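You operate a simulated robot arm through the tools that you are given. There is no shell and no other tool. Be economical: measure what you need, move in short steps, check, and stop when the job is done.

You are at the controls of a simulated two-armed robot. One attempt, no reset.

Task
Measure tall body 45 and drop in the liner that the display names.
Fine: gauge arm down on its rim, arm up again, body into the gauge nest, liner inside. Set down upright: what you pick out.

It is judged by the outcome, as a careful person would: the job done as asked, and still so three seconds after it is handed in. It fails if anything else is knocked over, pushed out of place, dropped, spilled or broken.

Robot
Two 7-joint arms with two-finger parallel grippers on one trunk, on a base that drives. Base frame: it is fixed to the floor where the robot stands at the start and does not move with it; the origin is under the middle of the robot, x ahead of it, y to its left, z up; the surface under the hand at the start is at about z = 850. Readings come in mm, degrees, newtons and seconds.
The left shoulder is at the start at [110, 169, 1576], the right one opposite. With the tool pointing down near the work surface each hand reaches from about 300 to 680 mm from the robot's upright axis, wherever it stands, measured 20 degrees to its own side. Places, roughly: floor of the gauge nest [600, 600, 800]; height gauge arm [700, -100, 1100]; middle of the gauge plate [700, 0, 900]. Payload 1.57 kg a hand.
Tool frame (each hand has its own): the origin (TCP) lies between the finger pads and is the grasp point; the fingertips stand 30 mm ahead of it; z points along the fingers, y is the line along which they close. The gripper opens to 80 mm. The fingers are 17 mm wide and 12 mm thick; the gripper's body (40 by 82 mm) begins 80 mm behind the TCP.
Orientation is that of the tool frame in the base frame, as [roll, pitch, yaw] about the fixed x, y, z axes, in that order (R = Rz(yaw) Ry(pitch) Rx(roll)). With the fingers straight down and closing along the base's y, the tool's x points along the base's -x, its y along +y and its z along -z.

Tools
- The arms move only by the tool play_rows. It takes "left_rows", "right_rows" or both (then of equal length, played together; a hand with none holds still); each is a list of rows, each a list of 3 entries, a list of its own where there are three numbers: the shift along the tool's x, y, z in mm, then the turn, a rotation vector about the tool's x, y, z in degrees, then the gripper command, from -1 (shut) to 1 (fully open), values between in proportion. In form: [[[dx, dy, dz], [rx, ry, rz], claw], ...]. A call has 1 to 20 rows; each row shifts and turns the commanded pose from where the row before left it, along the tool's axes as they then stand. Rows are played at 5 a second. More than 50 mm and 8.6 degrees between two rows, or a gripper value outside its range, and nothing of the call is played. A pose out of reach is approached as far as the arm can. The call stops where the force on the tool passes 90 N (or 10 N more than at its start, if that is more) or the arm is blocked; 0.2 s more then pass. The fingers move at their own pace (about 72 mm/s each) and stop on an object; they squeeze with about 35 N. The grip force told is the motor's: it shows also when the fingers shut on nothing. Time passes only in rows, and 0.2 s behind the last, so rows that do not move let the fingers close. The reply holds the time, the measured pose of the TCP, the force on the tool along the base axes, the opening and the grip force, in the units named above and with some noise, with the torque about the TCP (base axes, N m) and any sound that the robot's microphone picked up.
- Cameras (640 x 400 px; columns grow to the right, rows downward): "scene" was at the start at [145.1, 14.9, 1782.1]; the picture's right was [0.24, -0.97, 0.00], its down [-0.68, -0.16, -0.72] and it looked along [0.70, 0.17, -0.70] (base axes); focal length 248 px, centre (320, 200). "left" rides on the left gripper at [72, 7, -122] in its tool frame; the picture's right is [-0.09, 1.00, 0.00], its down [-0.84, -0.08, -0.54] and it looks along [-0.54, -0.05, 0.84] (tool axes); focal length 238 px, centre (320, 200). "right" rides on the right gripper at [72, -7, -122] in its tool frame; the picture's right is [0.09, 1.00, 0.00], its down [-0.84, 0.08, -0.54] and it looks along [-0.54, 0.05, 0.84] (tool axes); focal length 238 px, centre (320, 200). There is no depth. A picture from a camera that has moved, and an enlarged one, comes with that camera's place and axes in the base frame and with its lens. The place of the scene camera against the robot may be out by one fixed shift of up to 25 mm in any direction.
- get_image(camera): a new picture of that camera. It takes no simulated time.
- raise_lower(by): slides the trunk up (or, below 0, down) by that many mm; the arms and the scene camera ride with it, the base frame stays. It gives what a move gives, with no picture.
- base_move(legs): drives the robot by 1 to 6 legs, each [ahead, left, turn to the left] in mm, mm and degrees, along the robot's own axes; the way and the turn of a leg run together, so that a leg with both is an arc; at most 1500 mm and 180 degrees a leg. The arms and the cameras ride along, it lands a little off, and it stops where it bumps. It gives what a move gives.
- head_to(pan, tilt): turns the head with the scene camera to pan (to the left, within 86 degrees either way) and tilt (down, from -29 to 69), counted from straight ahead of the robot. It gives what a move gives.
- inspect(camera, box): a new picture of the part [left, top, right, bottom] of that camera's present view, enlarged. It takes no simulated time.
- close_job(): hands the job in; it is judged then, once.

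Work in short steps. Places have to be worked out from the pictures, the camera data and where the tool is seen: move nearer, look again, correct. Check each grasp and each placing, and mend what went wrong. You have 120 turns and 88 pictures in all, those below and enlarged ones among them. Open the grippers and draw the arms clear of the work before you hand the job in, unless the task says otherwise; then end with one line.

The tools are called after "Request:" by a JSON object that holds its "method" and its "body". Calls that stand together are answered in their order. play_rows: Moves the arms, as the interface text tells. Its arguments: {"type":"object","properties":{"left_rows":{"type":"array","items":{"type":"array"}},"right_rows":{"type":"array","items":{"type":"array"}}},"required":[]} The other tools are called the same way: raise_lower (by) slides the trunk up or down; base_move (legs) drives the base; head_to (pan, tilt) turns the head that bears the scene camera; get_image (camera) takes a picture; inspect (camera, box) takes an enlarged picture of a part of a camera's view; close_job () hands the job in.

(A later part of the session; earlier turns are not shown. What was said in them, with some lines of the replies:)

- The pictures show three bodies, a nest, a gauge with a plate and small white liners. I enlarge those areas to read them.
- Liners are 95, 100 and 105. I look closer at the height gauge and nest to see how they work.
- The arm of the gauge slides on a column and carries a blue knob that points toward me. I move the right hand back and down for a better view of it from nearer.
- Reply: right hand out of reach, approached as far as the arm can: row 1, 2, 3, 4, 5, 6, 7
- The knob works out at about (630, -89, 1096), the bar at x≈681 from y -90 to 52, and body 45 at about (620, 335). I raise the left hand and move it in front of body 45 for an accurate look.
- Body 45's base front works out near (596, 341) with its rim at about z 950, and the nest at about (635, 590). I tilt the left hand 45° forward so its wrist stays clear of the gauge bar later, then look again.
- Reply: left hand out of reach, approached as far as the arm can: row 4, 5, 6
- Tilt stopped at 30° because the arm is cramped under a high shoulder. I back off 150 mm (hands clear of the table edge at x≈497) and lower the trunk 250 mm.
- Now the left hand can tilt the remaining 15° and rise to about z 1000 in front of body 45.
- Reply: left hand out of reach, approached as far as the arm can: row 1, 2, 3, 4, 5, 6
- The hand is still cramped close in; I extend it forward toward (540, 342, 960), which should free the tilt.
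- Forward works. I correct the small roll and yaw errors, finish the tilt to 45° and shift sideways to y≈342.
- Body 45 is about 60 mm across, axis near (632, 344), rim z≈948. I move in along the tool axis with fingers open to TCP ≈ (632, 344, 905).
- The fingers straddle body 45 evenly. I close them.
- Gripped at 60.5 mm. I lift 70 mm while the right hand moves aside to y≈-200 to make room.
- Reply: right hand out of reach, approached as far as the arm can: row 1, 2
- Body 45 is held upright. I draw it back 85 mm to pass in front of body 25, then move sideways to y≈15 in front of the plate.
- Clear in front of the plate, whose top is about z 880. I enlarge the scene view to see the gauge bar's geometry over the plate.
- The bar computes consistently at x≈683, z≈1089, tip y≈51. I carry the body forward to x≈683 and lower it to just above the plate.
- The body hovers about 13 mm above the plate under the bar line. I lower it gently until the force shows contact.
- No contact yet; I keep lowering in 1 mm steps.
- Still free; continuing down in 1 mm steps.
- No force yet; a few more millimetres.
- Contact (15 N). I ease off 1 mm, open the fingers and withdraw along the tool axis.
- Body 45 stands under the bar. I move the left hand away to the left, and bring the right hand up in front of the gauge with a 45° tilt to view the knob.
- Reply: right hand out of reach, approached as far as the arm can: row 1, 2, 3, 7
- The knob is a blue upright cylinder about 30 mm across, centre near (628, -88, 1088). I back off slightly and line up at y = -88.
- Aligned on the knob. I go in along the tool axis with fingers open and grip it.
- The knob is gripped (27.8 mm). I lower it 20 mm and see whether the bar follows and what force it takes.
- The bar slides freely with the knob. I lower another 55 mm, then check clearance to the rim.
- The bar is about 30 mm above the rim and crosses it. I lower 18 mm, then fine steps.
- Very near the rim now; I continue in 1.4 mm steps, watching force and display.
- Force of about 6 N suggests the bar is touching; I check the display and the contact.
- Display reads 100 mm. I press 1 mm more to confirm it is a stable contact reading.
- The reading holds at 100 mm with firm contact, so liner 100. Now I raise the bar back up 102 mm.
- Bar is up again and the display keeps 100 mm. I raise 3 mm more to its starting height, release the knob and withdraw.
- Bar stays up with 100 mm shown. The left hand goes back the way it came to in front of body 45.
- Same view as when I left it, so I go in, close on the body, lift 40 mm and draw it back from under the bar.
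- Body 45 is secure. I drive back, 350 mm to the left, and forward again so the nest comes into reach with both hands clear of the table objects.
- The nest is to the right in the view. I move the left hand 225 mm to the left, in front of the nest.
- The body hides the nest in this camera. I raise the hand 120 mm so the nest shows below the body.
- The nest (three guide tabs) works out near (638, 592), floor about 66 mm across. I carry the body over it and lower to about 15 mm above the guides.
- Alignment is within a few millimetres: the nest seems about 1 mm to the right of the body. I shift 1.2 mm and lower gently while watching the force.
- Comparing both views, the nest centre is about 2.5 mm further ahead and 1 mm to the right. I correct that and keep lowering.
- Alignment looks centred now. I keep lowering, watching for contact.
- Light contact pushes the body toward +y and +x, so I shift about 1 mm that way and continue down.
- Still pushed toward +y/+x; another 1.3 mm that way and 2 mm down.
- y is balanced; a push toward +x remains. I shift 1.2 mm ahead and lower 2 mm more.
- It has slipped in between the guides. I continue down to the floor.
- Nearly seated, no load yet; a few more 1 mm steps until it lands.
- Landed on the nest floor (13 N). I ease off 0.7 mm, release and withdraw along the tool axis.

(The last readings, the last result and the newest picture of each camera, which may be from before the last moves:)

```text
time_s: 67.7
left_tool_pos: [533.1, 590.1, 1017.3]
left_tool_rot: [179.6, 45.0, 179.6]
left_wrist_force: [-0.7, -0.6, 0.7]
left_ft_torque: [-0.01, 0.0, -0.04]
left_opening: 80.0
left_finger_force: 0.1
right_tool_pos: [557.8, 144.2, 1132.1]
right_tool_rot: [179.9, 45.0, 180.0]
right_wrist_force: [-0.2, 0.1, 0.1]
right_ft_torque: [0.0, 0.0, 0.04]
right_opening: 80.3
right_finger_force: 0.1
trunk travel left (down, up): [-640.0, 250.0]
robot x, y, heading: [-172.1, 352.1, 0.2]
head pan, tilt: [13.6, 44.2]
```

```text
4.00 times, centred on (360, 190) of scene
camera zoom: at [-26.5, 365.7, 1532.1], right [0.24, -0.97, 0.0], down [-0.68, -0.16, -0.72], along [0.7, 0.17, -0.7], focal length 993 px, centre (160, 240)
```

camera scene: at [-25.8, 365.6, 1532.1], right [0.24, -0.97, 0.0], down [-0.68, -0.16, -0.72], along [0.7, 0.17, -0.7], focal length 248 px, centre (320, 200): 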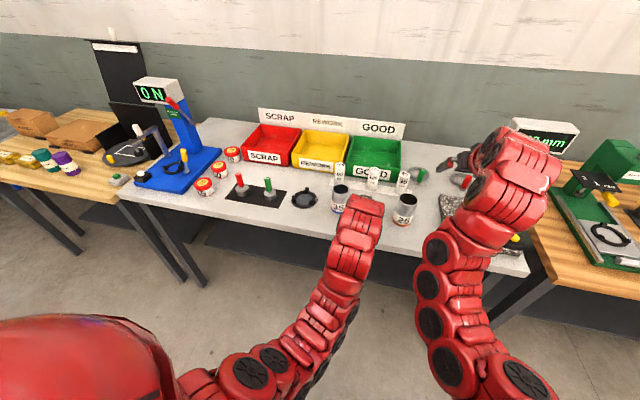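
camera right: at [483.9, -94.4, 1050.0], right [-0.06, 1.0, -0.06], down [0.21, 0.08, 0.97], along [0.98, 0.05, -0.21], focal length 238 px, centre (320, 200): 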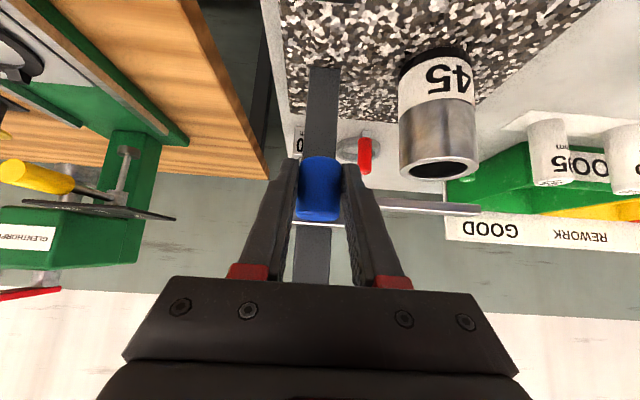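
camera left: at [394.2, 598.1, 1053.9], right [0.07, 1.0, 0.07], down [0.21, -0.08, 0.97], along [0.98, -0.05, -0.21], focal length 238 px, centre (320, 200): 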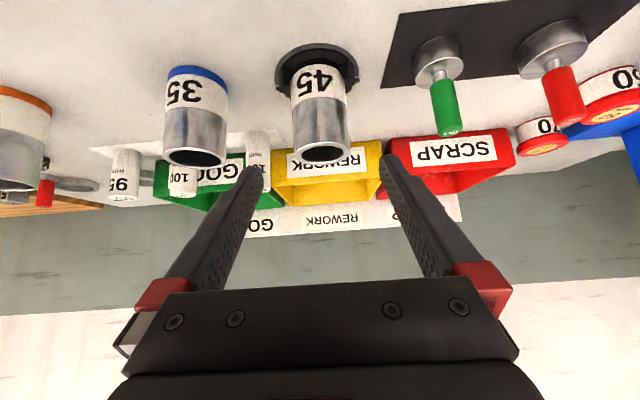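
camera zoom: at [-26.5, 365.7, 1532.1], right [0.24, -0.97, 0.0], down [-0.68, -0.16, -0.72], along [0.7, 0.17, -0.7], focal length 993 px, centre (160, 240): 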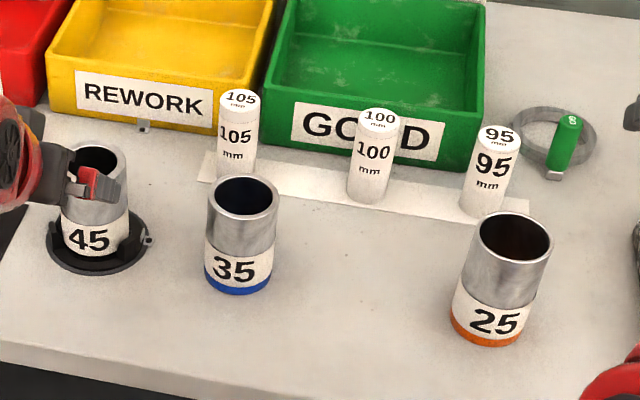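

Body 45 sits upright in the nest. Liner 100 is about 41 mm wide and 100 mm tall near (765, 337). I raise the left hand and turn it back to straight down.

Request:
{"method": "play_rows", "body": {"left_rows": [[[-31, 0, -31], [0, 0, 0], 1], [[-31, 0, -31], [0, 0, 0], 1], [[-31, 0, -31], [0, 0, 0], 1], [[0, 0, 0], [0, 7.5, 0], 1], [[0, 0, 0], [0, 7.5, 0], 1], [[0, 0, 0], [0, 7.5, 0], 1], [[0, 0, 0], [0, 7.5, 0], 1], [[0, 0, 0], [0, 7.5, 0], 1], [[0, 0, 0], [0, 7.5, 0], 1], [[0, 0, 0], [0, 0, 0], 1]]}}

Request:
{"method": "base_move", "body": {"legs": [[110, 0, 0]]}}

Request:
{"method": "get_image", "body": {"camera": "left"}}

```text
time_s: 69.9
left_tool_pos: [543.7, 588.7, 1119.3]
left_tool_rot: [179.6, 3.7, 179.9]
left_wrist_force: [0.1, -0.3, 0.6]
left_ft_torque: [-0.03, 0.01, 0.01]
left_opening: 80.2
left_finger_force: 0.0
left hand out of reach, approached as far as the arm can: row 4, 5, 9
right_tool_pos: [558.6, 144.1, 1133.5]
right_tool_rot: [179.9, 45.1, 179.9]
right_wrist_force: [0.1, 0.1, -0.2]
right_ft_torque: [-0.01, 0.0, 0.0]
right_opening: 79.8
right_finger_force: 0.0
trunk travel left (down, up): [-640.0, 250.0]
robot x, y, heading: [-170.4, 350.3, 0.3]
head pan, tilt: [13.6, 44.2]
```

```text
time_s: 71.1
left_tool_pos: [654.0, 588.1, 1119.3]
left_tool_rot: [179.7, 3.8, 179.8]
left_wrist_force: [-0.2, -0.3, -0.2]
left_ft_torque: [0.01, -0.02, -0.03]
left_opening: 79.9
left_finger_force: 0.0
right_tool_pos: [667.3, 144.4, 1133.4]
right_tool_rot: [-180.0, 45.0, 179.9]
right_wrist_force: [-0.7, 0.3, 0.0]
right_ft_torque: [-0.04, -0.02, 0.02]
right_opening: 80.2
right_finger_force: 0.0
trunk travel left (down, up): [-640.0, 250.0]
robot x, y, heading: [-59.3, 350.9, -0.0]
head pan, tilt: [13.6, 44.2]
```

```text
25 pictures are left
camera left: at [574.7, 594.6, 1237.7], right [0.1, 1.0, 0.01], down [0.8, -0.08, 0.6], along [0.59, -0.05, -0.8], focal length 238 px, centre (320, 200)
```

left: 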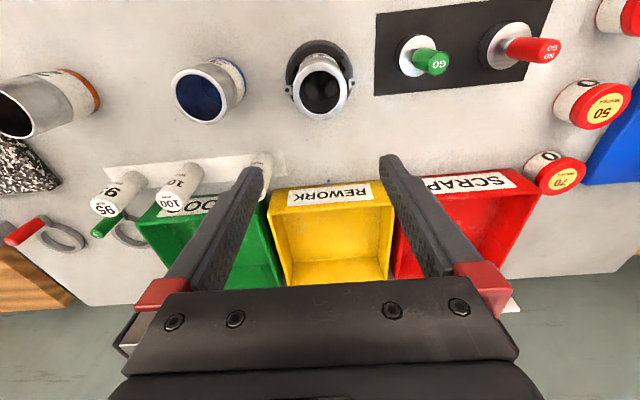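

I straighten the remaining 3.7° and move over toward liner 100 for an accurate look.

Request:
{"method": "play_rows", "body": {"left_rows": [[[0, 0, 0], [0, 3.7, 0], 1], [[-7, -42, 0], [0, 0, 0], 1], [[-7, -42, 0], [0, 0, 0], 1], [[-7, -42, 0], [0, 0, 0], 1], [[-7, -42, 0], [0, 0, 0], 1], [[-7, -42, 0], [0, 0, 0], 1], [[-7, -38, 0], [0, 0, 0], 1], [[0, 0, 0], [0, 0, 0], 1]]}}

Request:
{"method": "get_image", "body": {"camera": "left"}}

```text
time_s: 72.9
left_tool_pos: [633.7, 383.1, 1072.0]
left_tool_rot: [179.7, 0.0, 179.8]
left_wrist_force: [0.2, -0.2, 0.1]
left_ft_torque: [-0.03, 0.03, 0.03]
left_opening: 80.2
left_finger_force: 0.1
left hand out of reach, approached as far as the arm can: row 1, 3, 4, 5, 6, 7
right_tool_pos: [666.8, 144.0, 1133.7]
right_tool_rot: [179.9, 45.0, 179.8]
right_wrist_force: [-0.9, -0.1, 0.3]
right_ft_torque: [0.01, 0.01, 0.02]
right_opening: 80.2
right_finger_force: 0.1
trunk travel left (down, up): [-640.0, 250.0]
robot x, y, heading: [-60.3, 353.9, 0.1]
head pan, tilt: [13.6, 44.2]
```

```text
24 pictures are left
camera left: at [561.8, 390.5, 1195.3], right [0.1, 1.0, 0.01], down [0.84, -0.08, 0.54], along [0.54, -0.05, -0.84], focal length 238 px, centre (320, 200)
```

left: 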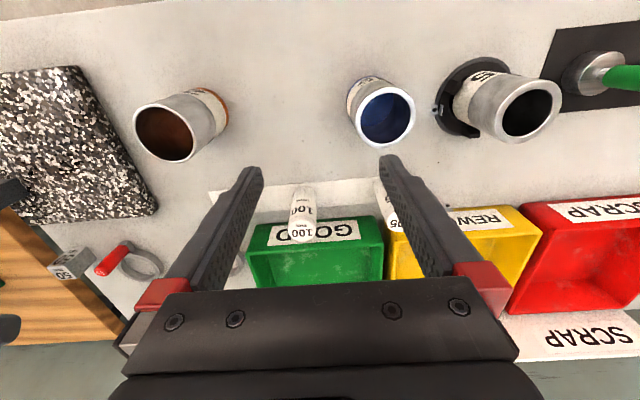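

The arm is cramped straight-down with the low trunk, so I raise the trunk 150 mm. Liner 100 measures near (771, 344), top z≈945-950, about 38 mm wide.

Request:
{"method": "raise_lower", "body": {"by": 150}}

Request:
{"method": "play_rows", "body": {"left_rows": [[[-40, -20, 0], [0, 0, 0], 1], [[-40, -19, 0], [0, 0, 0], 1], [[-10, 0, 40], [0, 0, 0], 1], [[0, 0, 40], [0, 0, 0], 1], [[0, 0, 40], [0, 0, 0], 1], [[0, 0, 0], [0, 0, 0], 1]]}}

Request:
{"method": "get_image", "body": {"camera": "left"}}

```text
time_s: 74.6
left_tool_pos: [634.4, 383.7, 1223.0]
left_tool_rot: [179.7, 0.0, 179.8]
left_wrist_force: [-0.6, 0.3, 1.8]
left_ft_torque: [0.0, -0.02, -0.01]
left_opening: 80.0
left_finger_force: 0.1
right_tool_pos: [667.7, 143.7, 1281.9]
right_tool_rot: [179.9, 44.9, 179.9]
right_wrist_force: [0.2, -0.5, -1.3]
right_ft_torque: [-0.01, 0.01, 0.0]
right_opening: 80.1
right_finger_force: 0.0
trunk travel left (down, up): [-790.0, 100.0]
robot x, y, heading: [-62.5, 349.9, 0.1]
head pan, tilt: [13.6, 44.2]
```

```text
time_s: 76.0
left_tool_pos: [644.0, 384.7, 1102.4]
left_tool_rot: [179.7, 0.1, 179.7]
left_wrist_force: [0.8, 0.0, 0.6]
left_ft_torque: [-0.01, -0.01, -0.01]
left_opening: 80.5
left_finger_force: 0.1
left hand out of reach, approached as far as the arm can: row 1, 2
right_tool_pos: [667.9, 144.6, 1282.8]
right_tool_rot: [179.9, 45.0, 180.0]
right_wrist_force: [-0.1, -0.2, 0.0]
right_ft_torque: [0.03, 0.01, -0.01]
right_opening: 80.0
right_finger_force: 0.1
trunk travel left (down, up): [-790.0, 100.0]
robot x, y, heading: [-61.8, 351.5, 0.3]
head pan, tilt: [13.6, 44.2]
```

```text
23 pictures are left
camera left: at [572.0, 391.2, 1225.3], right [0.1, 1.0, 0.0], down [0.84, -0.08, 0.54], along [0.54, -0.05, -0.84], focal length 238 px, centre (320, 200)
```

left: 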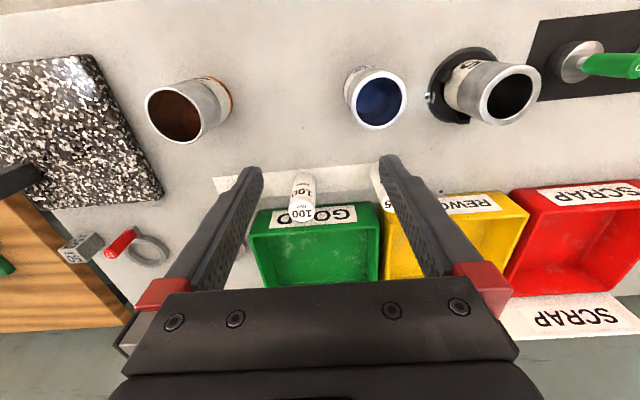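

Now in a comfortable posture; liner 100 computes at about (769, 345). I move nearly over it.

Request:
{"method": "play_rows", "body": {"left_rows": [[[-28, -10, 8], [0, 0, 0], 1], [[-28, -10, 8], [0, 0, 0], 1], [[-28, -10, 8], [0, 0, 0], 1], [[-27, -10, 8], [0, 0, 0], 1], [[0, 0, 0], [0, 0, 0], 1]]}}

Request:
{"method": "get_image", "body": {"camera": "left"}}

```text
time_s: 77.2
left_tool_pos: [652.3, 381.1, 1099.8]
left_tool_rot: [179.7, 0.0, 179.8]
left_wrist_force: [0.0, -0.3, 0.9]
left_ft_torque: [0.01, 0.02, 0.03]
left_opening: 80.3
left_finger_force: 0.1
left hand out of reach, approached as far as the arm can: row 1, 2, 3, 4
right_tool_pos: [667.6, 144.8, 1283.8]
right_tool_rot: [179.9, 44.8, 179.9]
right_wrist_force: [0.5, 0.2, -0.2]
right_ft_torque: [0.0, 0.0, -0.04]
right_opening: 80.4
right_finger_force: 0.1
trunk travel left (down, up): [-790.0, 100.0]
robot x, y, heading: [-60.9, 345.7, -0.1]
head pan, tilt: [13.6, 44.2]
```

```text
22 pictures are left
camera left: at [580.4, 388.3, 1222.6], right [0.1, 1.0, 0.0], down [0.84, -0.08, 0.54], along [0.54, -0.05, -0.84], focal length 238 px, centre (320, 200)
```

left: 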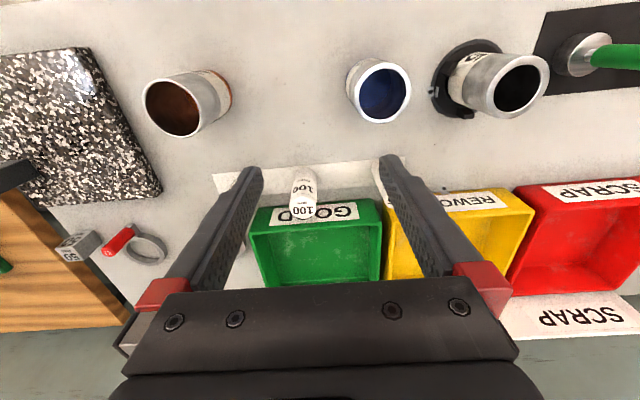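

The hand is at its outer reach, so the base must come closer. I first draw both hands back 150 mm, then drive ahead 185 mm.

Request:
{"method": "play_rows", "body": {"left_rows": [[[38, 0, 0], [0, 0, 0], 1], [[38, 0, 0], [0, 0, 0], 1], [[38, 0, 0], [0, 0, 0], 1], [[38, 0, 0], [0, 0, 0], 1]], "right_rows": [[[27, 0, -27], [0, 0, 0], 1], [[27, 0, -27], [0, 0, 0], 1], [[27, 0, -27], [0, 0, 0], 1], [[27, 0, -27], [0, 0, 0], 1]]}}

Request:
{"method": "base_move", "body": {"legs": [[185, 0, 0]]}}

Request:
{"method": "get_image", "body": {"camera": "left"}}

```text
time_s: 78.2
left_tool_pos: [567.7, 385.4, 1098.3]
left_tool_rot: [179.9, 0.0, 179.8]
left_wrist_force: [0.6, 0.6, -0.1]
left_ft_torque: [-0.06, -0.01, -0.02]
left_opening: 80.0
left_finger_force: 0.1
left hand out of reach, approached as far as the arm can: row 3, 4
right_tool_pos: [514.0, 147.4, 1283.5]
right_tool_rot: [-179.8, 44.9, -179.7]
right_wrist_force: [0.0, 1.7, -0.2]
right_ft_torque: [-0.05, 0.01, 0.0]
right_opening: 80.1
right_finger_force: 0.1
trunk travel left (down, up): [-790.0, 100.0]
robot x, y, heading: [-58.9, 350.1, -0.1]
head pan, tilt: [13.6, 44.2]
```

```text
time_s: 79.8
left_tool_pos: [751.6, 380.9, 1098.8]
left_tool_rot: [179.7, 0.1, 179.6]
left_wrist_force: [-0.5, 0.2, 0.7]
left_ft_torque: [0.0, -0.02, 0.04]
left_opening: 80.2
left_finger_force: 0.0
right_tool_pos: [697.7, 143.5, 1282.7]
right_tool_rot: [179.8, 45.1, 179.8]
right_wrist_force: [0.1, 0.0, 0.1]
right_ft_torque: [0.0, 0.0, -0.01]
right_opening: 80.1
right_finger_force: 0.0
trunk travel left (down, up): [-790.0, 100.0]
robot x, y, heading: [121.9, 349.4, -0.2]
head pan, tilt: [13.6, 44.2]
```

```text
21 pictures are left
camera left: at [679.2, 387.1, 1222.2], right [0.1, 1.0, 0.01], down [0.84, -0.08, 0.54], along [0.54, -0.05, -0.84], focal length 238 px, centre (320, 200)
```

left: 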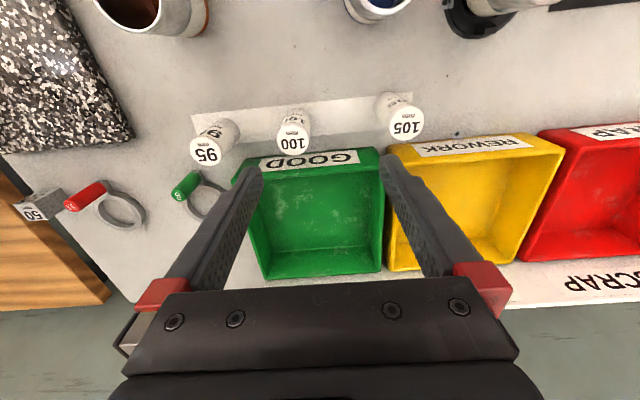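

Now well placed; liner 100's top is at about (768, 347). I move above it and come lower.

Request:
{"method": "play_rows", "body": {"left_rows": [[[-8, -17, 34], [0, 0, 0], 1], [[-8, -17, 34], [0, 0, 0], 1], [[0, 0, 0], [0, 0, 0], 1]]}}

Request:
{"method": "get_image", "body": {"camera": "left"}}

```text
time_s: 80.6
left_tool_pos: [767.0, 347.7, 1028.6]
left_tool_rot: [179.7, 0.1, 179.7]
left_wrist_force: [-0.3, -0.9, -0.4]
left_ft_torque: [-0.07, 0.04, 0.03]
left_opening: 80.1
left_finger_force: 0.1
right_tool_pos: [698.5, 144.1, 1283.9]
right_tool_rot: [179.9, 44.9, 179.9]
right_wrist_force: [-0.2, 0.5, 0.3]
right_ft_torque: [0.0, 0.01, -0.02]
right_opening: 80.1
right_finger_force: 0.0
trunk travel left (down, up): [-790.0, 100.0]
robot x, y, heading: [123.3, 346.6, 0.0]
head pan, tilt: [13.6, 44.2]
```

```text
20 pictures are left
camera left: at [695.4, 354.1, 1153.1], right [0.1, 1.0, 0.0], down [0.84, -0.08, 0.54], along [0.54, -0.05, -0.84], focal length 238 px, centre (320, 200)
```

left: 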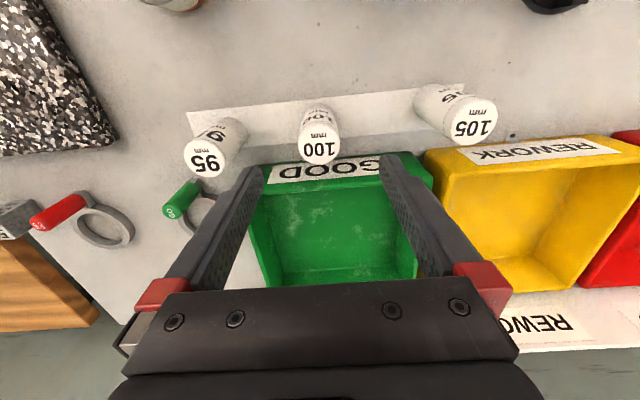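

Liner top is at about (770, 346.5, 944). I lower so the fingertips overlap its top by about 22 mm, and close gently.

Request:
{"method": "play_rows", "body": {"left_rows": [[[-3, -1, 35], [0, 0, 0], 1], [[0, 0, 40], [0, 0, 0], 1], [[0, 0, 0], [0, 0, 0], 0.4], [[0, 0, 0], [0, 0, 0], 0], [[0, 0, 0], [0, 0, 0], -1], [[0, 0, 0], [0, 0, 0], -1], [[0, 0, 0], [0, 0, 0], -1]]}}

Request:
{"method": "get_image", "body": {"camera": "left"}}

```text
time_s: 82.2
left_tool_pos: [769.9, 345.9, 955.0]
left_tool_rot: [179.7, 0.1, 179.7]
left_wrist_force: [0.5, -0.7, 1.6]
left_ft_torque: [0.05, -0.07, 0.0]
left_opening: 34.8
left_finger_force: 34.8
right_tool_pos: [698.6, 143.3, 1283.2]
right_tool_rot: [180.0, 45.0, 179.9]
right_wrist_force: [0.3, -0.2, -0.7]
right_ft_torque: [-0.03, 0.01, -0.04]
right_opening: 80.3
right_finger_force: 0.1
trunk travel left (down, up): [-790.0, 100.0]
robot x, y, heading: [125.3, 353.2, -0.1]
head pan, tilt: [13.6, 44.2]
```

```text
19 pictures are left
camera left: at [698.9, 353.0, 1078.5], right [0.1, 1.0, 0.0], down [0.84, -0.08, 0.54], along [0.54, -0.05, -0.84], focal length 238 px, centre (320, 200)
```

left: 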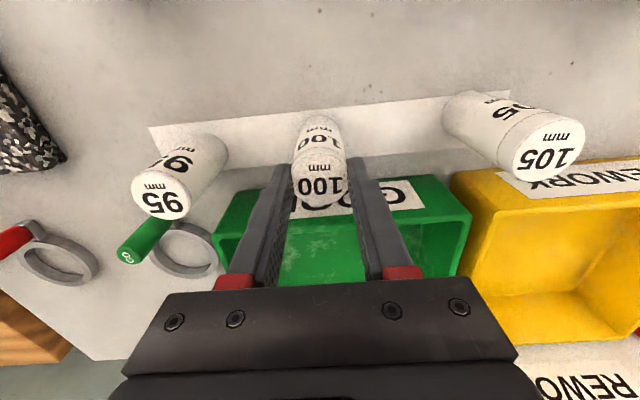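

Gripped at 34.8 mm. I lift it by raising the trunk 100 mm, which also gives more room, then check.

Request:
{"method": "raise_lower", "body": {"by": 100}}

Request:
{"method": "play_rows", "body": {"left_rows": [[[0, 0, -20], [0, 0, 0], -1], [[0, 0, -20], [0, 0, 0], -1], [[0, 0, 0], [0, 0, 0], -1]]}}

Request:
{"method": "get_image", "body": {"camera": "left"}}

```text
time_s: 83.5
left_tool_pos: [771.4, 346.6, 1054.8]
left_tool_rot: [179.6, 0.1, 179.7]
left_wrist_force: [0.2, 0.4, -0.5]
left_ft_torque: [0.04, 0.01, -0.02]
left_opening: 34.5
left_finger_force: 34.9
right_tool_pos: [700.6, 143.1, 1382.1]
right_tool_rot: [179.8, 44.9, 179.8]
right_wrist_force: [0.0, -0.4, -0.3]
right_ft_torque: [0.0, 0.04, 0.03]
right_opening: 79.9
right_finger_force: 0.1
trunk travel left (down, up): [-890.0, 0.0]
robot x, y, heading: [122.2, 351.1, -0.0]
head pan, tilt: [13.6, 44.2]
```

```text
time_s: 84.3
left_tool_pos: [771.4, 345.4, 1094.6]
left_tool_rot: [179.8, 0.1, 179.7]
left_wrist_force: [-0.4, 0.5, 0.4]
left_ft_torque: [-0.03, -0.02, 0.01]
left_opening: 34.6
left_finger_force: 35.1
right_tool_pos: [699.0, 143.9, 1382.8]
right_tool_rot: [179.8, 44.9, 179.8]
right_wrist_force: [-0.1, 1.2, -0.4]
right_ft_torque: [0.01, -0.01, -0.03]
right_opening: 80.0
right_finger_force: 0.0
trunk travel left (down, up): [-890.0, 0.0]
robot x, y, heading: [119.2, 352.2, -0.1]
head pan, tilt: [13.6, 44.2]
```

```text
18 pictures are left
camera left: at [699.4, 352.6, 1218.2], right [0.1, 1.0, 0.0], down [0.84, -0.08, 0.54], along [0.54, -0.05, -0.84], focal length 238 px, centre (320, 200)
```

left: 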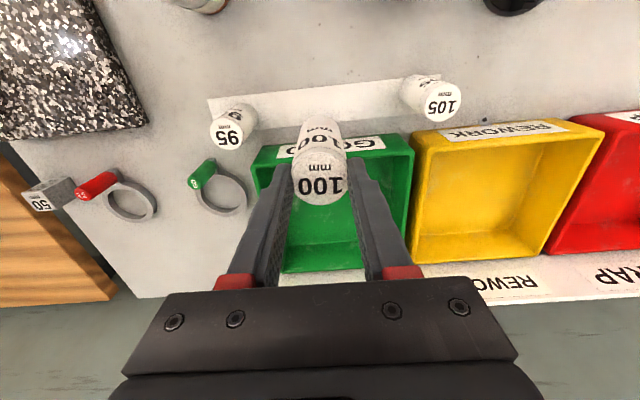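

Liner is held, its bottom about 988 (above every rim). I move it toward the nest, stopping short at about (711, 591).

Request:
{"method": "play_rows", "body": {"left_rows": [[[10, 41, 0], [0, 0, 0], -1], [[10, 41, 0], [0, 0, 0], -1], [[10, 41, 0], [0, 0, 0], -1], [[10, 41, 0], [0, 0, 0], -1], [[10, 41, 0], [0, 0, 0], -1], [[10, 40, 0], [0, 0, 0], -1], [[0, 0, 0], [0, 0, 0], -1]]}}

Request:
{"method": "get_image", "body": {"camera": "left"}}

```text
time_s: 85.9
left_tool_pos: [713.9, 592.8, 1090.5]
left_tool_rot: [179.5, 0.1, 179.7]
left_wrist_force: [0.3, -0.4, -0.1]
left_ft_torque: [0.0, 0.04, -0.03]
left_opening: 36.7
left_finger_force: 35.3
left hand out of reach, approached as far as the arm can: row 6
right_tool_pos: [699.6, 142.9, 1382.7]
right_tool_rot: [179.8, 44.9, 179.8]
right_wrist_force: [0.3, 0.2, 0.7]
right_ft_torque: [0.02, -0.02, -0.01]
right_opening: 80.0
right_finger_force: 0.1
trunk travel left (down, up): [-890.0, 0.0]
robot x, y, heading: [123.4, 352.6, 0.1]
head pan, tilt: [13.6, 44.2]
```

```text
17 pictures are left
camera left: at [642.1, 599.6, 1214.4], right [0.1, 1.0, 0.01], down [0.83, -0.09, 0.54], along [0.54, -0.05, -0.84], focal length 238 px, centre (320, 200)
```

left: 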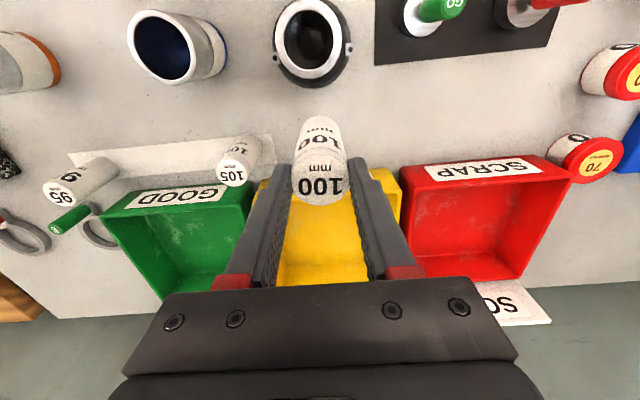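

The arm is at its near limit, so I use the base: drive back 74 mm to bring the liner over body 45, then look.

Request:
{"method": "base_move", "body": {"legs": [[-74, 0, 0]]}}

Request:
{"method": "get_image", "body": {"camera": "left"}}

Request:
{"method": "get_image", "body": {"camera": "scene"}}

```text
time_s: 86.9
left_tool_pos: [646.2, 593.9, 1088.4]
left_tool_rot: [179.5, -0.1, 179.6]
left_wrist_force: [0.5, 0.1, -0.6]
left_ft_torque: [-0.01, 0.01, 0.03]
left_opening: 36.5
left_finger_force: 34.5
right_tool_pos: [632.2, 143.5, 1381.1]
right_tool_rot: [179.9, 44.8, 179.7]
right_wrist_force: [0.4, 0.3, -1.7]
right_ft_torque: [-0.02, -0.01, -0.01]
right_opening: 79.9
right_finger_force: 0.1
trunk travel left (down, up): [-890.0, 0.0]
robot x, y, heading: [55.7, 351.2, -0.2]
head pan, tilt: [13.6, 44.2]
```

```text
16 pictures are left
camera left: at [575.0, 599.4, 1212.4], right [0.1, 1.0, 0.01], down [0.84, -0.09, 0.54], along [0.54, -0.05, -0.84], focal length 238 px, centre (320, 200)
```

left: 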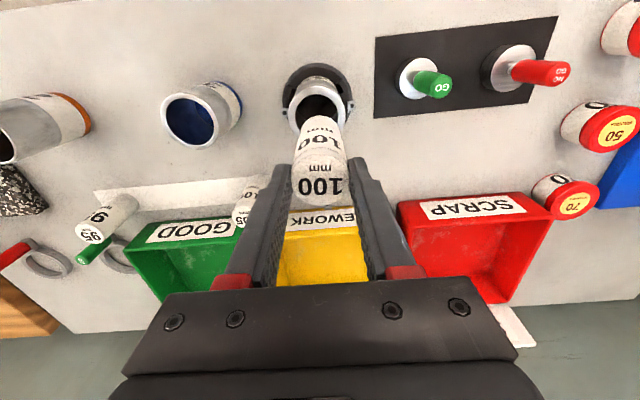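

```text
15 pictures are left
camera scene: at [202.3, 365.6, 1781.4], right [0.23, -0.97, 0.0], down [-0.68, -0.16, -0.71], along [0.69, 0.17, -0.7], focal length 248 px, centre (320, 200)
```

scene: 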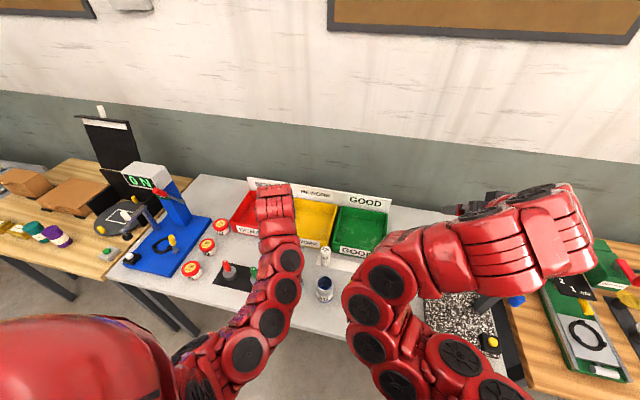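

Opening reads 36.5 instead of 34.6, so I check the liner in the grip and its alignment with the rim close up.

Request:
{"method": "inspect", "body": {"camera": "left", "box": [240, 60, 400, 220]}}

```text
2.50 times, centred on (320, 140) of left
camera zoom: at [575.0, 599.4, 1212.4], right [0.1, 1.0, 0.01], down [0.84, -0.09, 0.54], along [0.54, -0.05, -0.84], focal length 596 px, centre (320, 350)
```

zoom: 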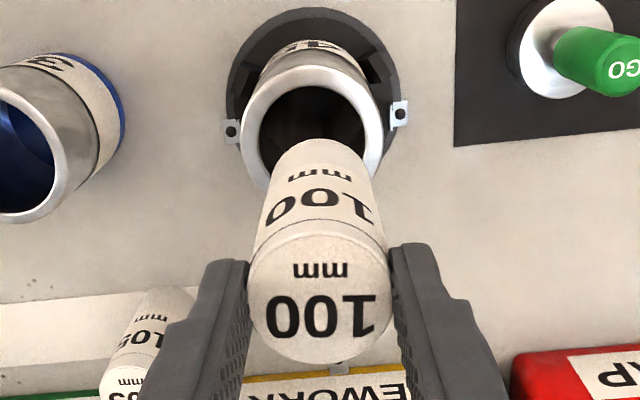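

The rim centre is about 7 mm nearer and 2.3 mm to the right of the liner; clearance inside is about 4.5 mm all round. I correct that while lowering 15 mm.

Request:
{"method": "play_rows", "body": {"left_rows": [[[0, 0, 8], [0, 0, 0], -1], [[7, -2.3, 7], [0, 0, 0], -1], [[0, 0, 0], [0, 0, 0], -1]]}}

Request:
{"method": "inspect", "body": {"camera": "left", "box": [240, 60, 400, 220]}}

```text
time_s: 87.7
left_tool_pos: [634.5, 590.5, 1078.0]
left_tool_rot: [179.6, 0.3, 179.6]
left_wrist_force: [0.3, -0.2, -0.8]
left_ft_torque: [-0.03, -0.03, 0.04]
left_opening: 36.7
left_finger_force: 35.1
right_tool_pos: [626.1, 143.0, 1384.6]
right_tool_rot: [179.9, 45.0, 179.9]
right_wrist_force: [0.0, -0.1, -0.1]
right_ft_torque: [0.0, -0.02, -0.02]
right_opening: 80.0
right_finger_force: 0.1
trunk travel left (down, up): [-890.0, 0.0]
robot x, y, heading: [49.6, 348.5, -0.2]
head pan, tilt: [13.6, 44.2]
```

```text
2.50 times, centred on (320, 140) of left
camera zoom: at [562.1, 597.1, 1200.2], right [0.1, 1.0, 0.01], down [0.83, -0.09, 0.55], along [0.54, -0.05, -0.84], focal length 596 px, centre (320, 350)
```

zoom: 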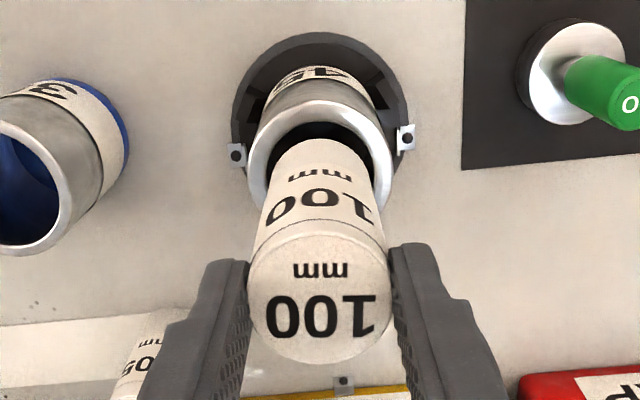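

Now the liner is within about 2.6 mm of centred. I shift ahead 2.6 mm and lower 22 mm to the rim, then check.

Request:
{"method": "play_rows", "body": {"left_rows": [[[-2.6, 0, 0], [0, 0, 0], -1], [[0, 0, 11], [0, 0, 0], -1], [[0, 0, 11], [0, 0, 0], -1], [[0, 0, 0], [0, 0, 0], -1]]}}

Request:
{"method": "inspect", "body": {"camera": "left", "box": [240, 60, 400, 220]}}

```text
time_s: 88.7
left_tool_pos: [638.9, 591.6, 1053.8]
left_tool_rot: [179.7, 0.2, 179.8]
left_wrist_force: [-0.6, 0.0, -0.1]
left_ft_torque: [0.01, 0.01, 0.01]
left_opening: 36.4
left_finger_force: 35.0
right_tool_pos: [627.3, 143.6, 1382.3]
right_tool_rot: [179.9, 44.9, 179.8]
right_wrist_force: [0.5, 0.9, 0.3]
right_ft_torque: [0.0, 0.02, 0.0]
right_opening: 80.1
right_finger_force: 0.1
trunk travel left (down, up): [-890.0, 0.0]
robot x, y, heading: [50.8, 352.0, -0.1]
head pan, tilt: [13.6, 44.2]
```

```text
2.50 times, centred on (320, 140) of left
camera zoom: at [566.3, 597.5, 1177.2], right [0.1, 1.0, 0.01], down [0.83, -0.09, 0.55], along [0.54, -0.05, -0.84], focal length 596 px, centre (320, 350)
```

zoom: 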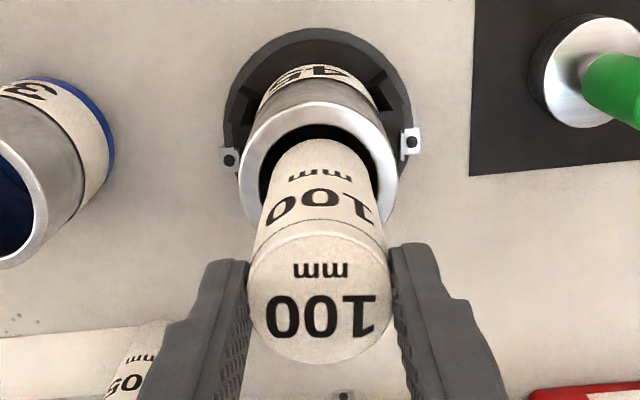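

Liner's lower end is at the rim and well inside the bore. A 0.7 mm trim and I lower it in, watching the force.

Request:
{"method": "play_rows", "body": {"left_rows": [[[0.7, -0.6, 4], [0, 0, 0], -1], [[0, 0, 6], [0, 0, 0], -1], [[0, 0, 6], [0, 0, 0], -1], [[0, 0, 0], [0, 0, 0], -1]]}}

```text
time_s: 89.7
left_tool_pos: [638.5, 591.4, 1039.3]
left_tool_rot: [179.6, 0.2, 179.7]
left_wrist_force: [-0.5, -0.2, 0.0]
left_ft_torque: [-0.01, 0.02, -0.03]
left_opening: 36.7
left_finger_force: 34.8
right_tool_pos: [627.6, 143.7, 1381.8]
right_tool_rot: [179.9, 44.9, 179.8]
right_wrist_force: [0.1, -1.4, -0.7]
right_ft_torque: [0.01, -0.02, 0.05]
right_opening: 79.8
right_finger_force: 0.1
trunk travel left (down, up): [-890.0, 0.0]
robot x, y, heading: [51.2, 348.5, -0.1]
head pan, tilt: [13.6, 44.2]
```

No contact force; I continue in 8 mm steps and then look.

Request:
{"method": "play_rows", "body": {"left_rows": [[[0, 0, 8], [0, 0, 0], -1], [[0, 0, 8], [0, 0, 0], -1], [[0, 0, 8], [0, 0, 0], -1], [[0, 0, 0], [0, 0, 0], -1]]}}

Request:
{"method": "inspect", "body": {"camera": "left", "box": [240, 60, 400, 220]}}

```text
time_s: 90.7
left_tool_pos: [638.0, 590.1, 1013.9]
left_tool_rot: [179.5, 0.3, 179.7]
left_wrist_force: [-0.8, -0.4, -0.4]
left_ft_torque: [0.01, 0.01, -0.02]
left_opening: 36.8
left_finger_force: 34.9
right_tool_pos: [628.1, 142.3, 1384.1]
right_tool_rot: [179.9, 44.9, 179.8]
right_wrist_force: [0.4, -0.7, 0.2]
right_ft_torque: [0.0, -0.01, 0.05]
right_opening: 79.9
right_finger_force: 0.0
trunk travel left (down, up): [-890.0, 0.0]
robot x, y, heading: [51.5, 348.6, 0.1]
head pan, tilt: [13.6, 44.2]
```

```text
2.50 times, centred on (320, 140) of left
camera zoom: at [566.3, 597.1, 1137.1], right [0.1, 1.0, 0.01], down [0.83, -0.09, 0.54], along [0.54, -0.05, -0.84], focal length 596 px, centre (320, 350)
```

zoom: 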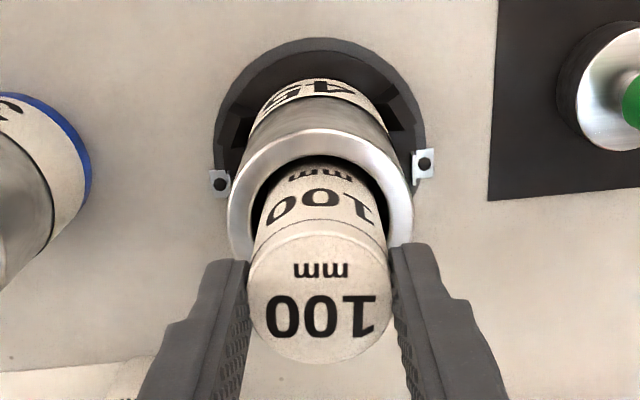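

The liner slides freely. I lower 30 mm more so the fingertips come just above the rim.

Request:
{"method": "play_rows", "body": {"left_rows": [[[0, 0, 8], [0, 0, 0], -1], [[0, 0, 8], [0, 0, 0], -1], [[0, 0, 7], [0, 0, 0], -1], [[0, 0, 3], [0, 0, 0], -1], [[0, 0, 0], [0, 0, 0], -1]]}}

Request:
{"method": "inspect", "body": {"camera": "left", "box": [240, 60, 400, 220]}}

```text
time_s: 91.9
left_tool_pos: [638.7, 590.4, 987.5]
left_tool_rot: [179.6, 0.2, 179.7]
left_wrist_force: [-0.6, 0.5, 0.4]
left_ft_torque: [-0.03, 0.01, 0.0]
left_opening: 36.9
left_finger_force: 34.9
right_tool_pos: [627.6, 144.9, 1383.3]
right_tool_rot: [180.0, 44.9, 179.8]
right_wrist_force: [0.2, -0.4, 0.7]
right_ft_torque: [0.02, 0.02, -0.03]
right_opening: 80.1
right_finger_force: 0.2
trunk travel left (down, up): [-890.0, 0.0]
robot x, y, heading: [49.5, 351.1, -0.2]
head pan, tilt: [13.6, 44.2]
```

```text
2.50 times, centred on (320, 140) of left
camera zoom: at [566.2, 597.2, 1111.1], right [0.1, 1.0, 0.01], down [0.83, -0.09, 0.54], along [0.54, -0.05, -0.84], focal length 596 px, centre (320, 350)
```

zoom: 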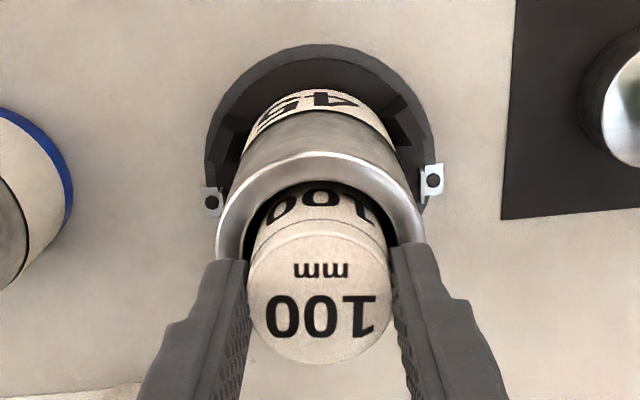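

Fingertips are about 8 mm above the rim. I lower 5 mm more, then open to let the liner slide down inside.

Request:
{"method": "play_rows", "body": {"left_rows": [[[0, 0, 2.5], [0, 0, 0], -1], [[0, 0, 2.5], [0, 0, 0], -1], [[0, 0, 0], [0, 0, 0], -1]]}}

```text
time_s: 92.7
left_tool_pos: [638.0, 591.1, 984.1]
left_tool_rot: [179.6, 0.2, 179.7]
left_wrist_force: [-0.5, -0.3, 0.9]
left_ft_torque: [-0.01, 0.0, 0.04]
left_opening: 36.5
left_finger_force: 35.3
right_tool_pos: [628.1, 144.2, 1383.4]
right_tool_rot: [179.8, 44.8, 179.9]
right_wrist_force: [0.3, -0.3, -0.4]
right_ft_torque: [0.0, 0.04, 0.02]
right_opening: 80.3
right_finger_force: 0.1
trunk travel left (down, up): [-890.0, 0.0]
robot x, y, heading: [54.6, 354.2, -0.1]
head pan, tilt: [13.6, 44.2]
```

No contact. I open the fingers.

Request:
{"method": "play_rows", "body": {"left_rows": [[[0, 0, 0], [0, 0, 0], 0.4], [[0, 0, 0], [0, 0, 0], 1], [[0, 0, 0], [0, 0, 0], 1], [[0, 0, 0], [0, 0, 0], 1]]}}

Request:
{"method": "inspect", "body": {"camera": "left", "box": [240, 60, 400, 220]}}

```text
time_s: 93.7
left_tool_pos: [638.4, 590.8, 984.3]
left_tool_rot: [179.6, 0.2, 179.6]
left_wrist_force: [-0.7, 0.7, 0.0]
left_ft_torque: [0.0, -0.01, 0.0]
left_opening: 80.1
left_finger_force: 0.0
right_tool_pos: [627.1, 143.8, 1382.1]
right_tool_rot: [179.9, 44.9, 179.8]
right_wrist_force: [1.0, 0.0, 0.1]
right_ft_torque: [-0.02, 0.01, 0.01]
right_opening: 79.8
right_finger_force: 0.1
trunk travel left (down, up): [-890.0, 0.0]
robot x, y, heading: [53.7, 349.8, -0.1]
head pan, tilt: [13.6, 44.2]
```

```text
2.50 times, centred on (320, 140) of left
camera zoom: at [566.3, 597.5, 1106.4], right [0.1, 1.0, 0.01], down [0.83, -0.09, 0.54], along [0.54, -0.05, -0.84], focal length 596 px, centre (320, 350)
```

zoom: 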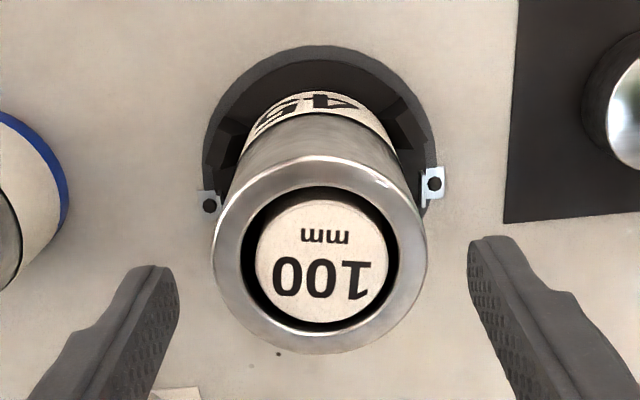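

The liner dropped in, its top about level with the rim. I lift the hand straight up and drive back, then verify the scene.

Request:
{"method": "play_rows", "body": {"left_rows": [[[0, 0, -20], [0, 0, 0], 1], [[0, 0, -30], [0, 0, 0], 1], [[0, 0, -30], [0, 0, 0], 1], [[0, 0, 0], [0, 0, 0], 1]]}}

Request:
{"method": "base_move", "body": {"legs": [[-250, 0, 0]]}}

Request:
{"method": "get_image", "body": {"camera": "scene"}}

Request:
{"method": "inspect", "body": {"camera": "scene", "box": [200, 150, 480, 325]}}

```text
time_s: 94.7
left_tool_pos: [637.9, 590.7, 1063.5]
left_tool_rot: [179.7, 0.1, 179.7]
left_wrist_force: [-1.3, 0.4, -0.6]
left_ft_torque: [0.01, -0.02, 0.06]
left_opening: 79.9
left_finger_force: 0.1
right_tool_pos: [627.8, 143.6, 1382.4]
right_tool_rot: [179.9, 44.9, 179.9]
right_wrist_force: [0.4, -0.1, 0.6]
right_ft_torque: [-0.01, -0.02, -0.02]
right_opening: 80.0
right_finger_force: 0.1
trunk travel left (down, up): [-890.0, 0.0]
robot x, y, heading: [49.5, 350.6, -0.5]
head pan, tilt: [13.6, 44.2]
```

```text
time_s: 96.5
left_tool_pos: [387.7, 588.9, 1061.4]
left_tool_rot: [179.6, 0.1, 179.5]
left_wrist_force: [-0.9, -0.1, -0.2]
left_ft_torque: [0.0, -0.02, 0.01]
left_opening: 80.2
left_finger_force: 0.1
right_tool_pos: [377.6, 143.4, 1383.5]
right_tool_rot: [-180.0, 44.9, 179.6]
right_wrist_force: [0.5, -1.1, -0.1]
right_ft_torque: [-0.01, -0.03, -0.03]
right_opening: 80.3
right_finger_force: 0.0
trunk travel left (down, up): [-890.0, 0.0]
robot x, y, heading: [-196.1, 350.7, 0.1]
head pan, tilt: [13.6, 44.2]
```

```text
8 pictures are left
camera scene: at [-51.9, 365.8, 1781.9], right [0.23, -0.97, 0.0], down [-0.68, -0.16, -0.72], along [0.7, 0.17, -0.7], focal length 248 px, centre (320, 200)
```

scene: 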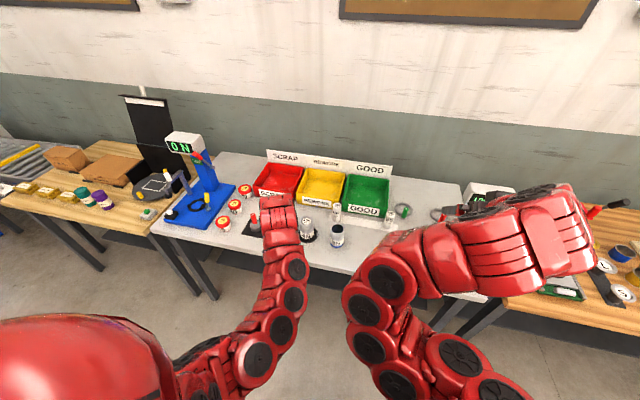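

```text
2.29 times, centred on (340, 238) of scene
camera zoom: at [-51.9, 365.8, 1781.9], right [0.23, -0.97, 0.0], down [-0.68, -0.16, -0.72], along [0.7, 0.17, -0.7], focal length 568 px, centre (274, 114)
```

zoom: 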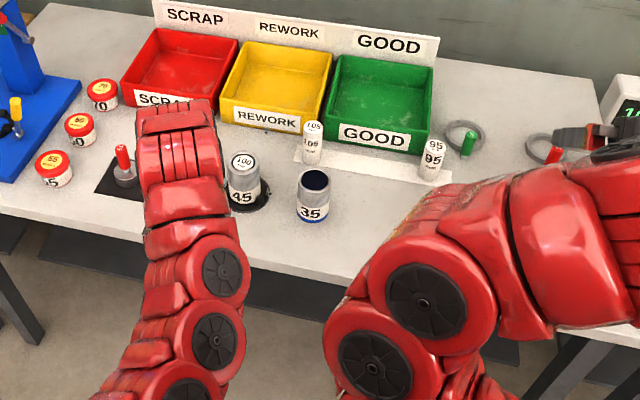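

Liner 100 sits in body 45, upright in the nest. I back off a bit further to check the gauge and body 25, which are hidden behind the arm.

Request:
{"method": "base_move", "body": {"legs": [[-250, -300, 0]]}}

Request:
{"method": "get_image", "body": {"camera": "right"}}

Request:
{"method": "get_image", "body": {"camera": "scene"}}

```text
time_s: 99.0
left_tool_pos: [137.1, 290.1, 1062.5]
left_tool_rot: [179.6, 0.2, 179.6]
left_wrist_force: [0.0, -0.3, 0.2]
left_ft_torque: [0.0, -0.01, 0.01]
left_opening: 80.1
left_finger_force: 0.1
right_tool_pos: [126.9, -155.4, 1383.3]
right_tool_rot: [180.0, 44.9, 179.8]
right_wrist_force: [1.0, -0.4, 0.2]
right_ft_torque: [-0.01, -0.01, 0.01]
right_opening: 79.9
right_finger_force: 0.0
trunk travel left (down, up): [-890.0, 0.0]
robot x, y, heading: [-453.6, 52.1, -0.1]
head pan, tilt: [13.6, 44.2]
```

```text
6 pictures are left
camera right: at [-11.6, -160.5, 1418.3], right [-0.06, 1.0, -0.07], down [0.21, 0.08, 0.97], along [0.98, 0.05, -0.21], focal length 238 px, centre (320, 200)
```

right: 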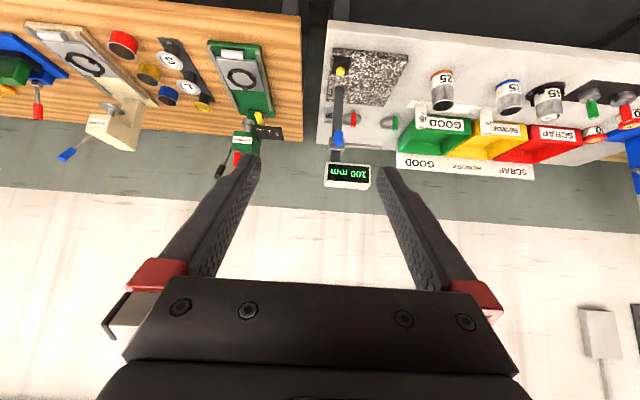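

```text
5 pictures are left
camera scene: at [-303.9, 67.7, 1781.9], right [0.23, -0.97, 0.0], down [-0.68, -0.16, -0.72], along [0.7, 0.17, -0.7], focal length 248 px, centre (320, 200)
```

scene: 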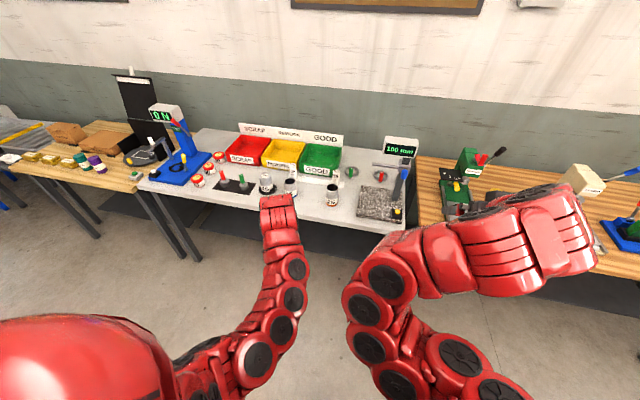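

Everything stands in place: gauge arm up with 100 mm shown, body 45 in the nest with liner 100 inside, and both grippers open and clear. I hand in.

Request:
{"method": "close_job", "body": {}}

```text
The job is handed in.
```

Body 45 measured 100 mm; the gauge arm is back up, and the body stands upright in the gauge nest with liner 100 inside it.
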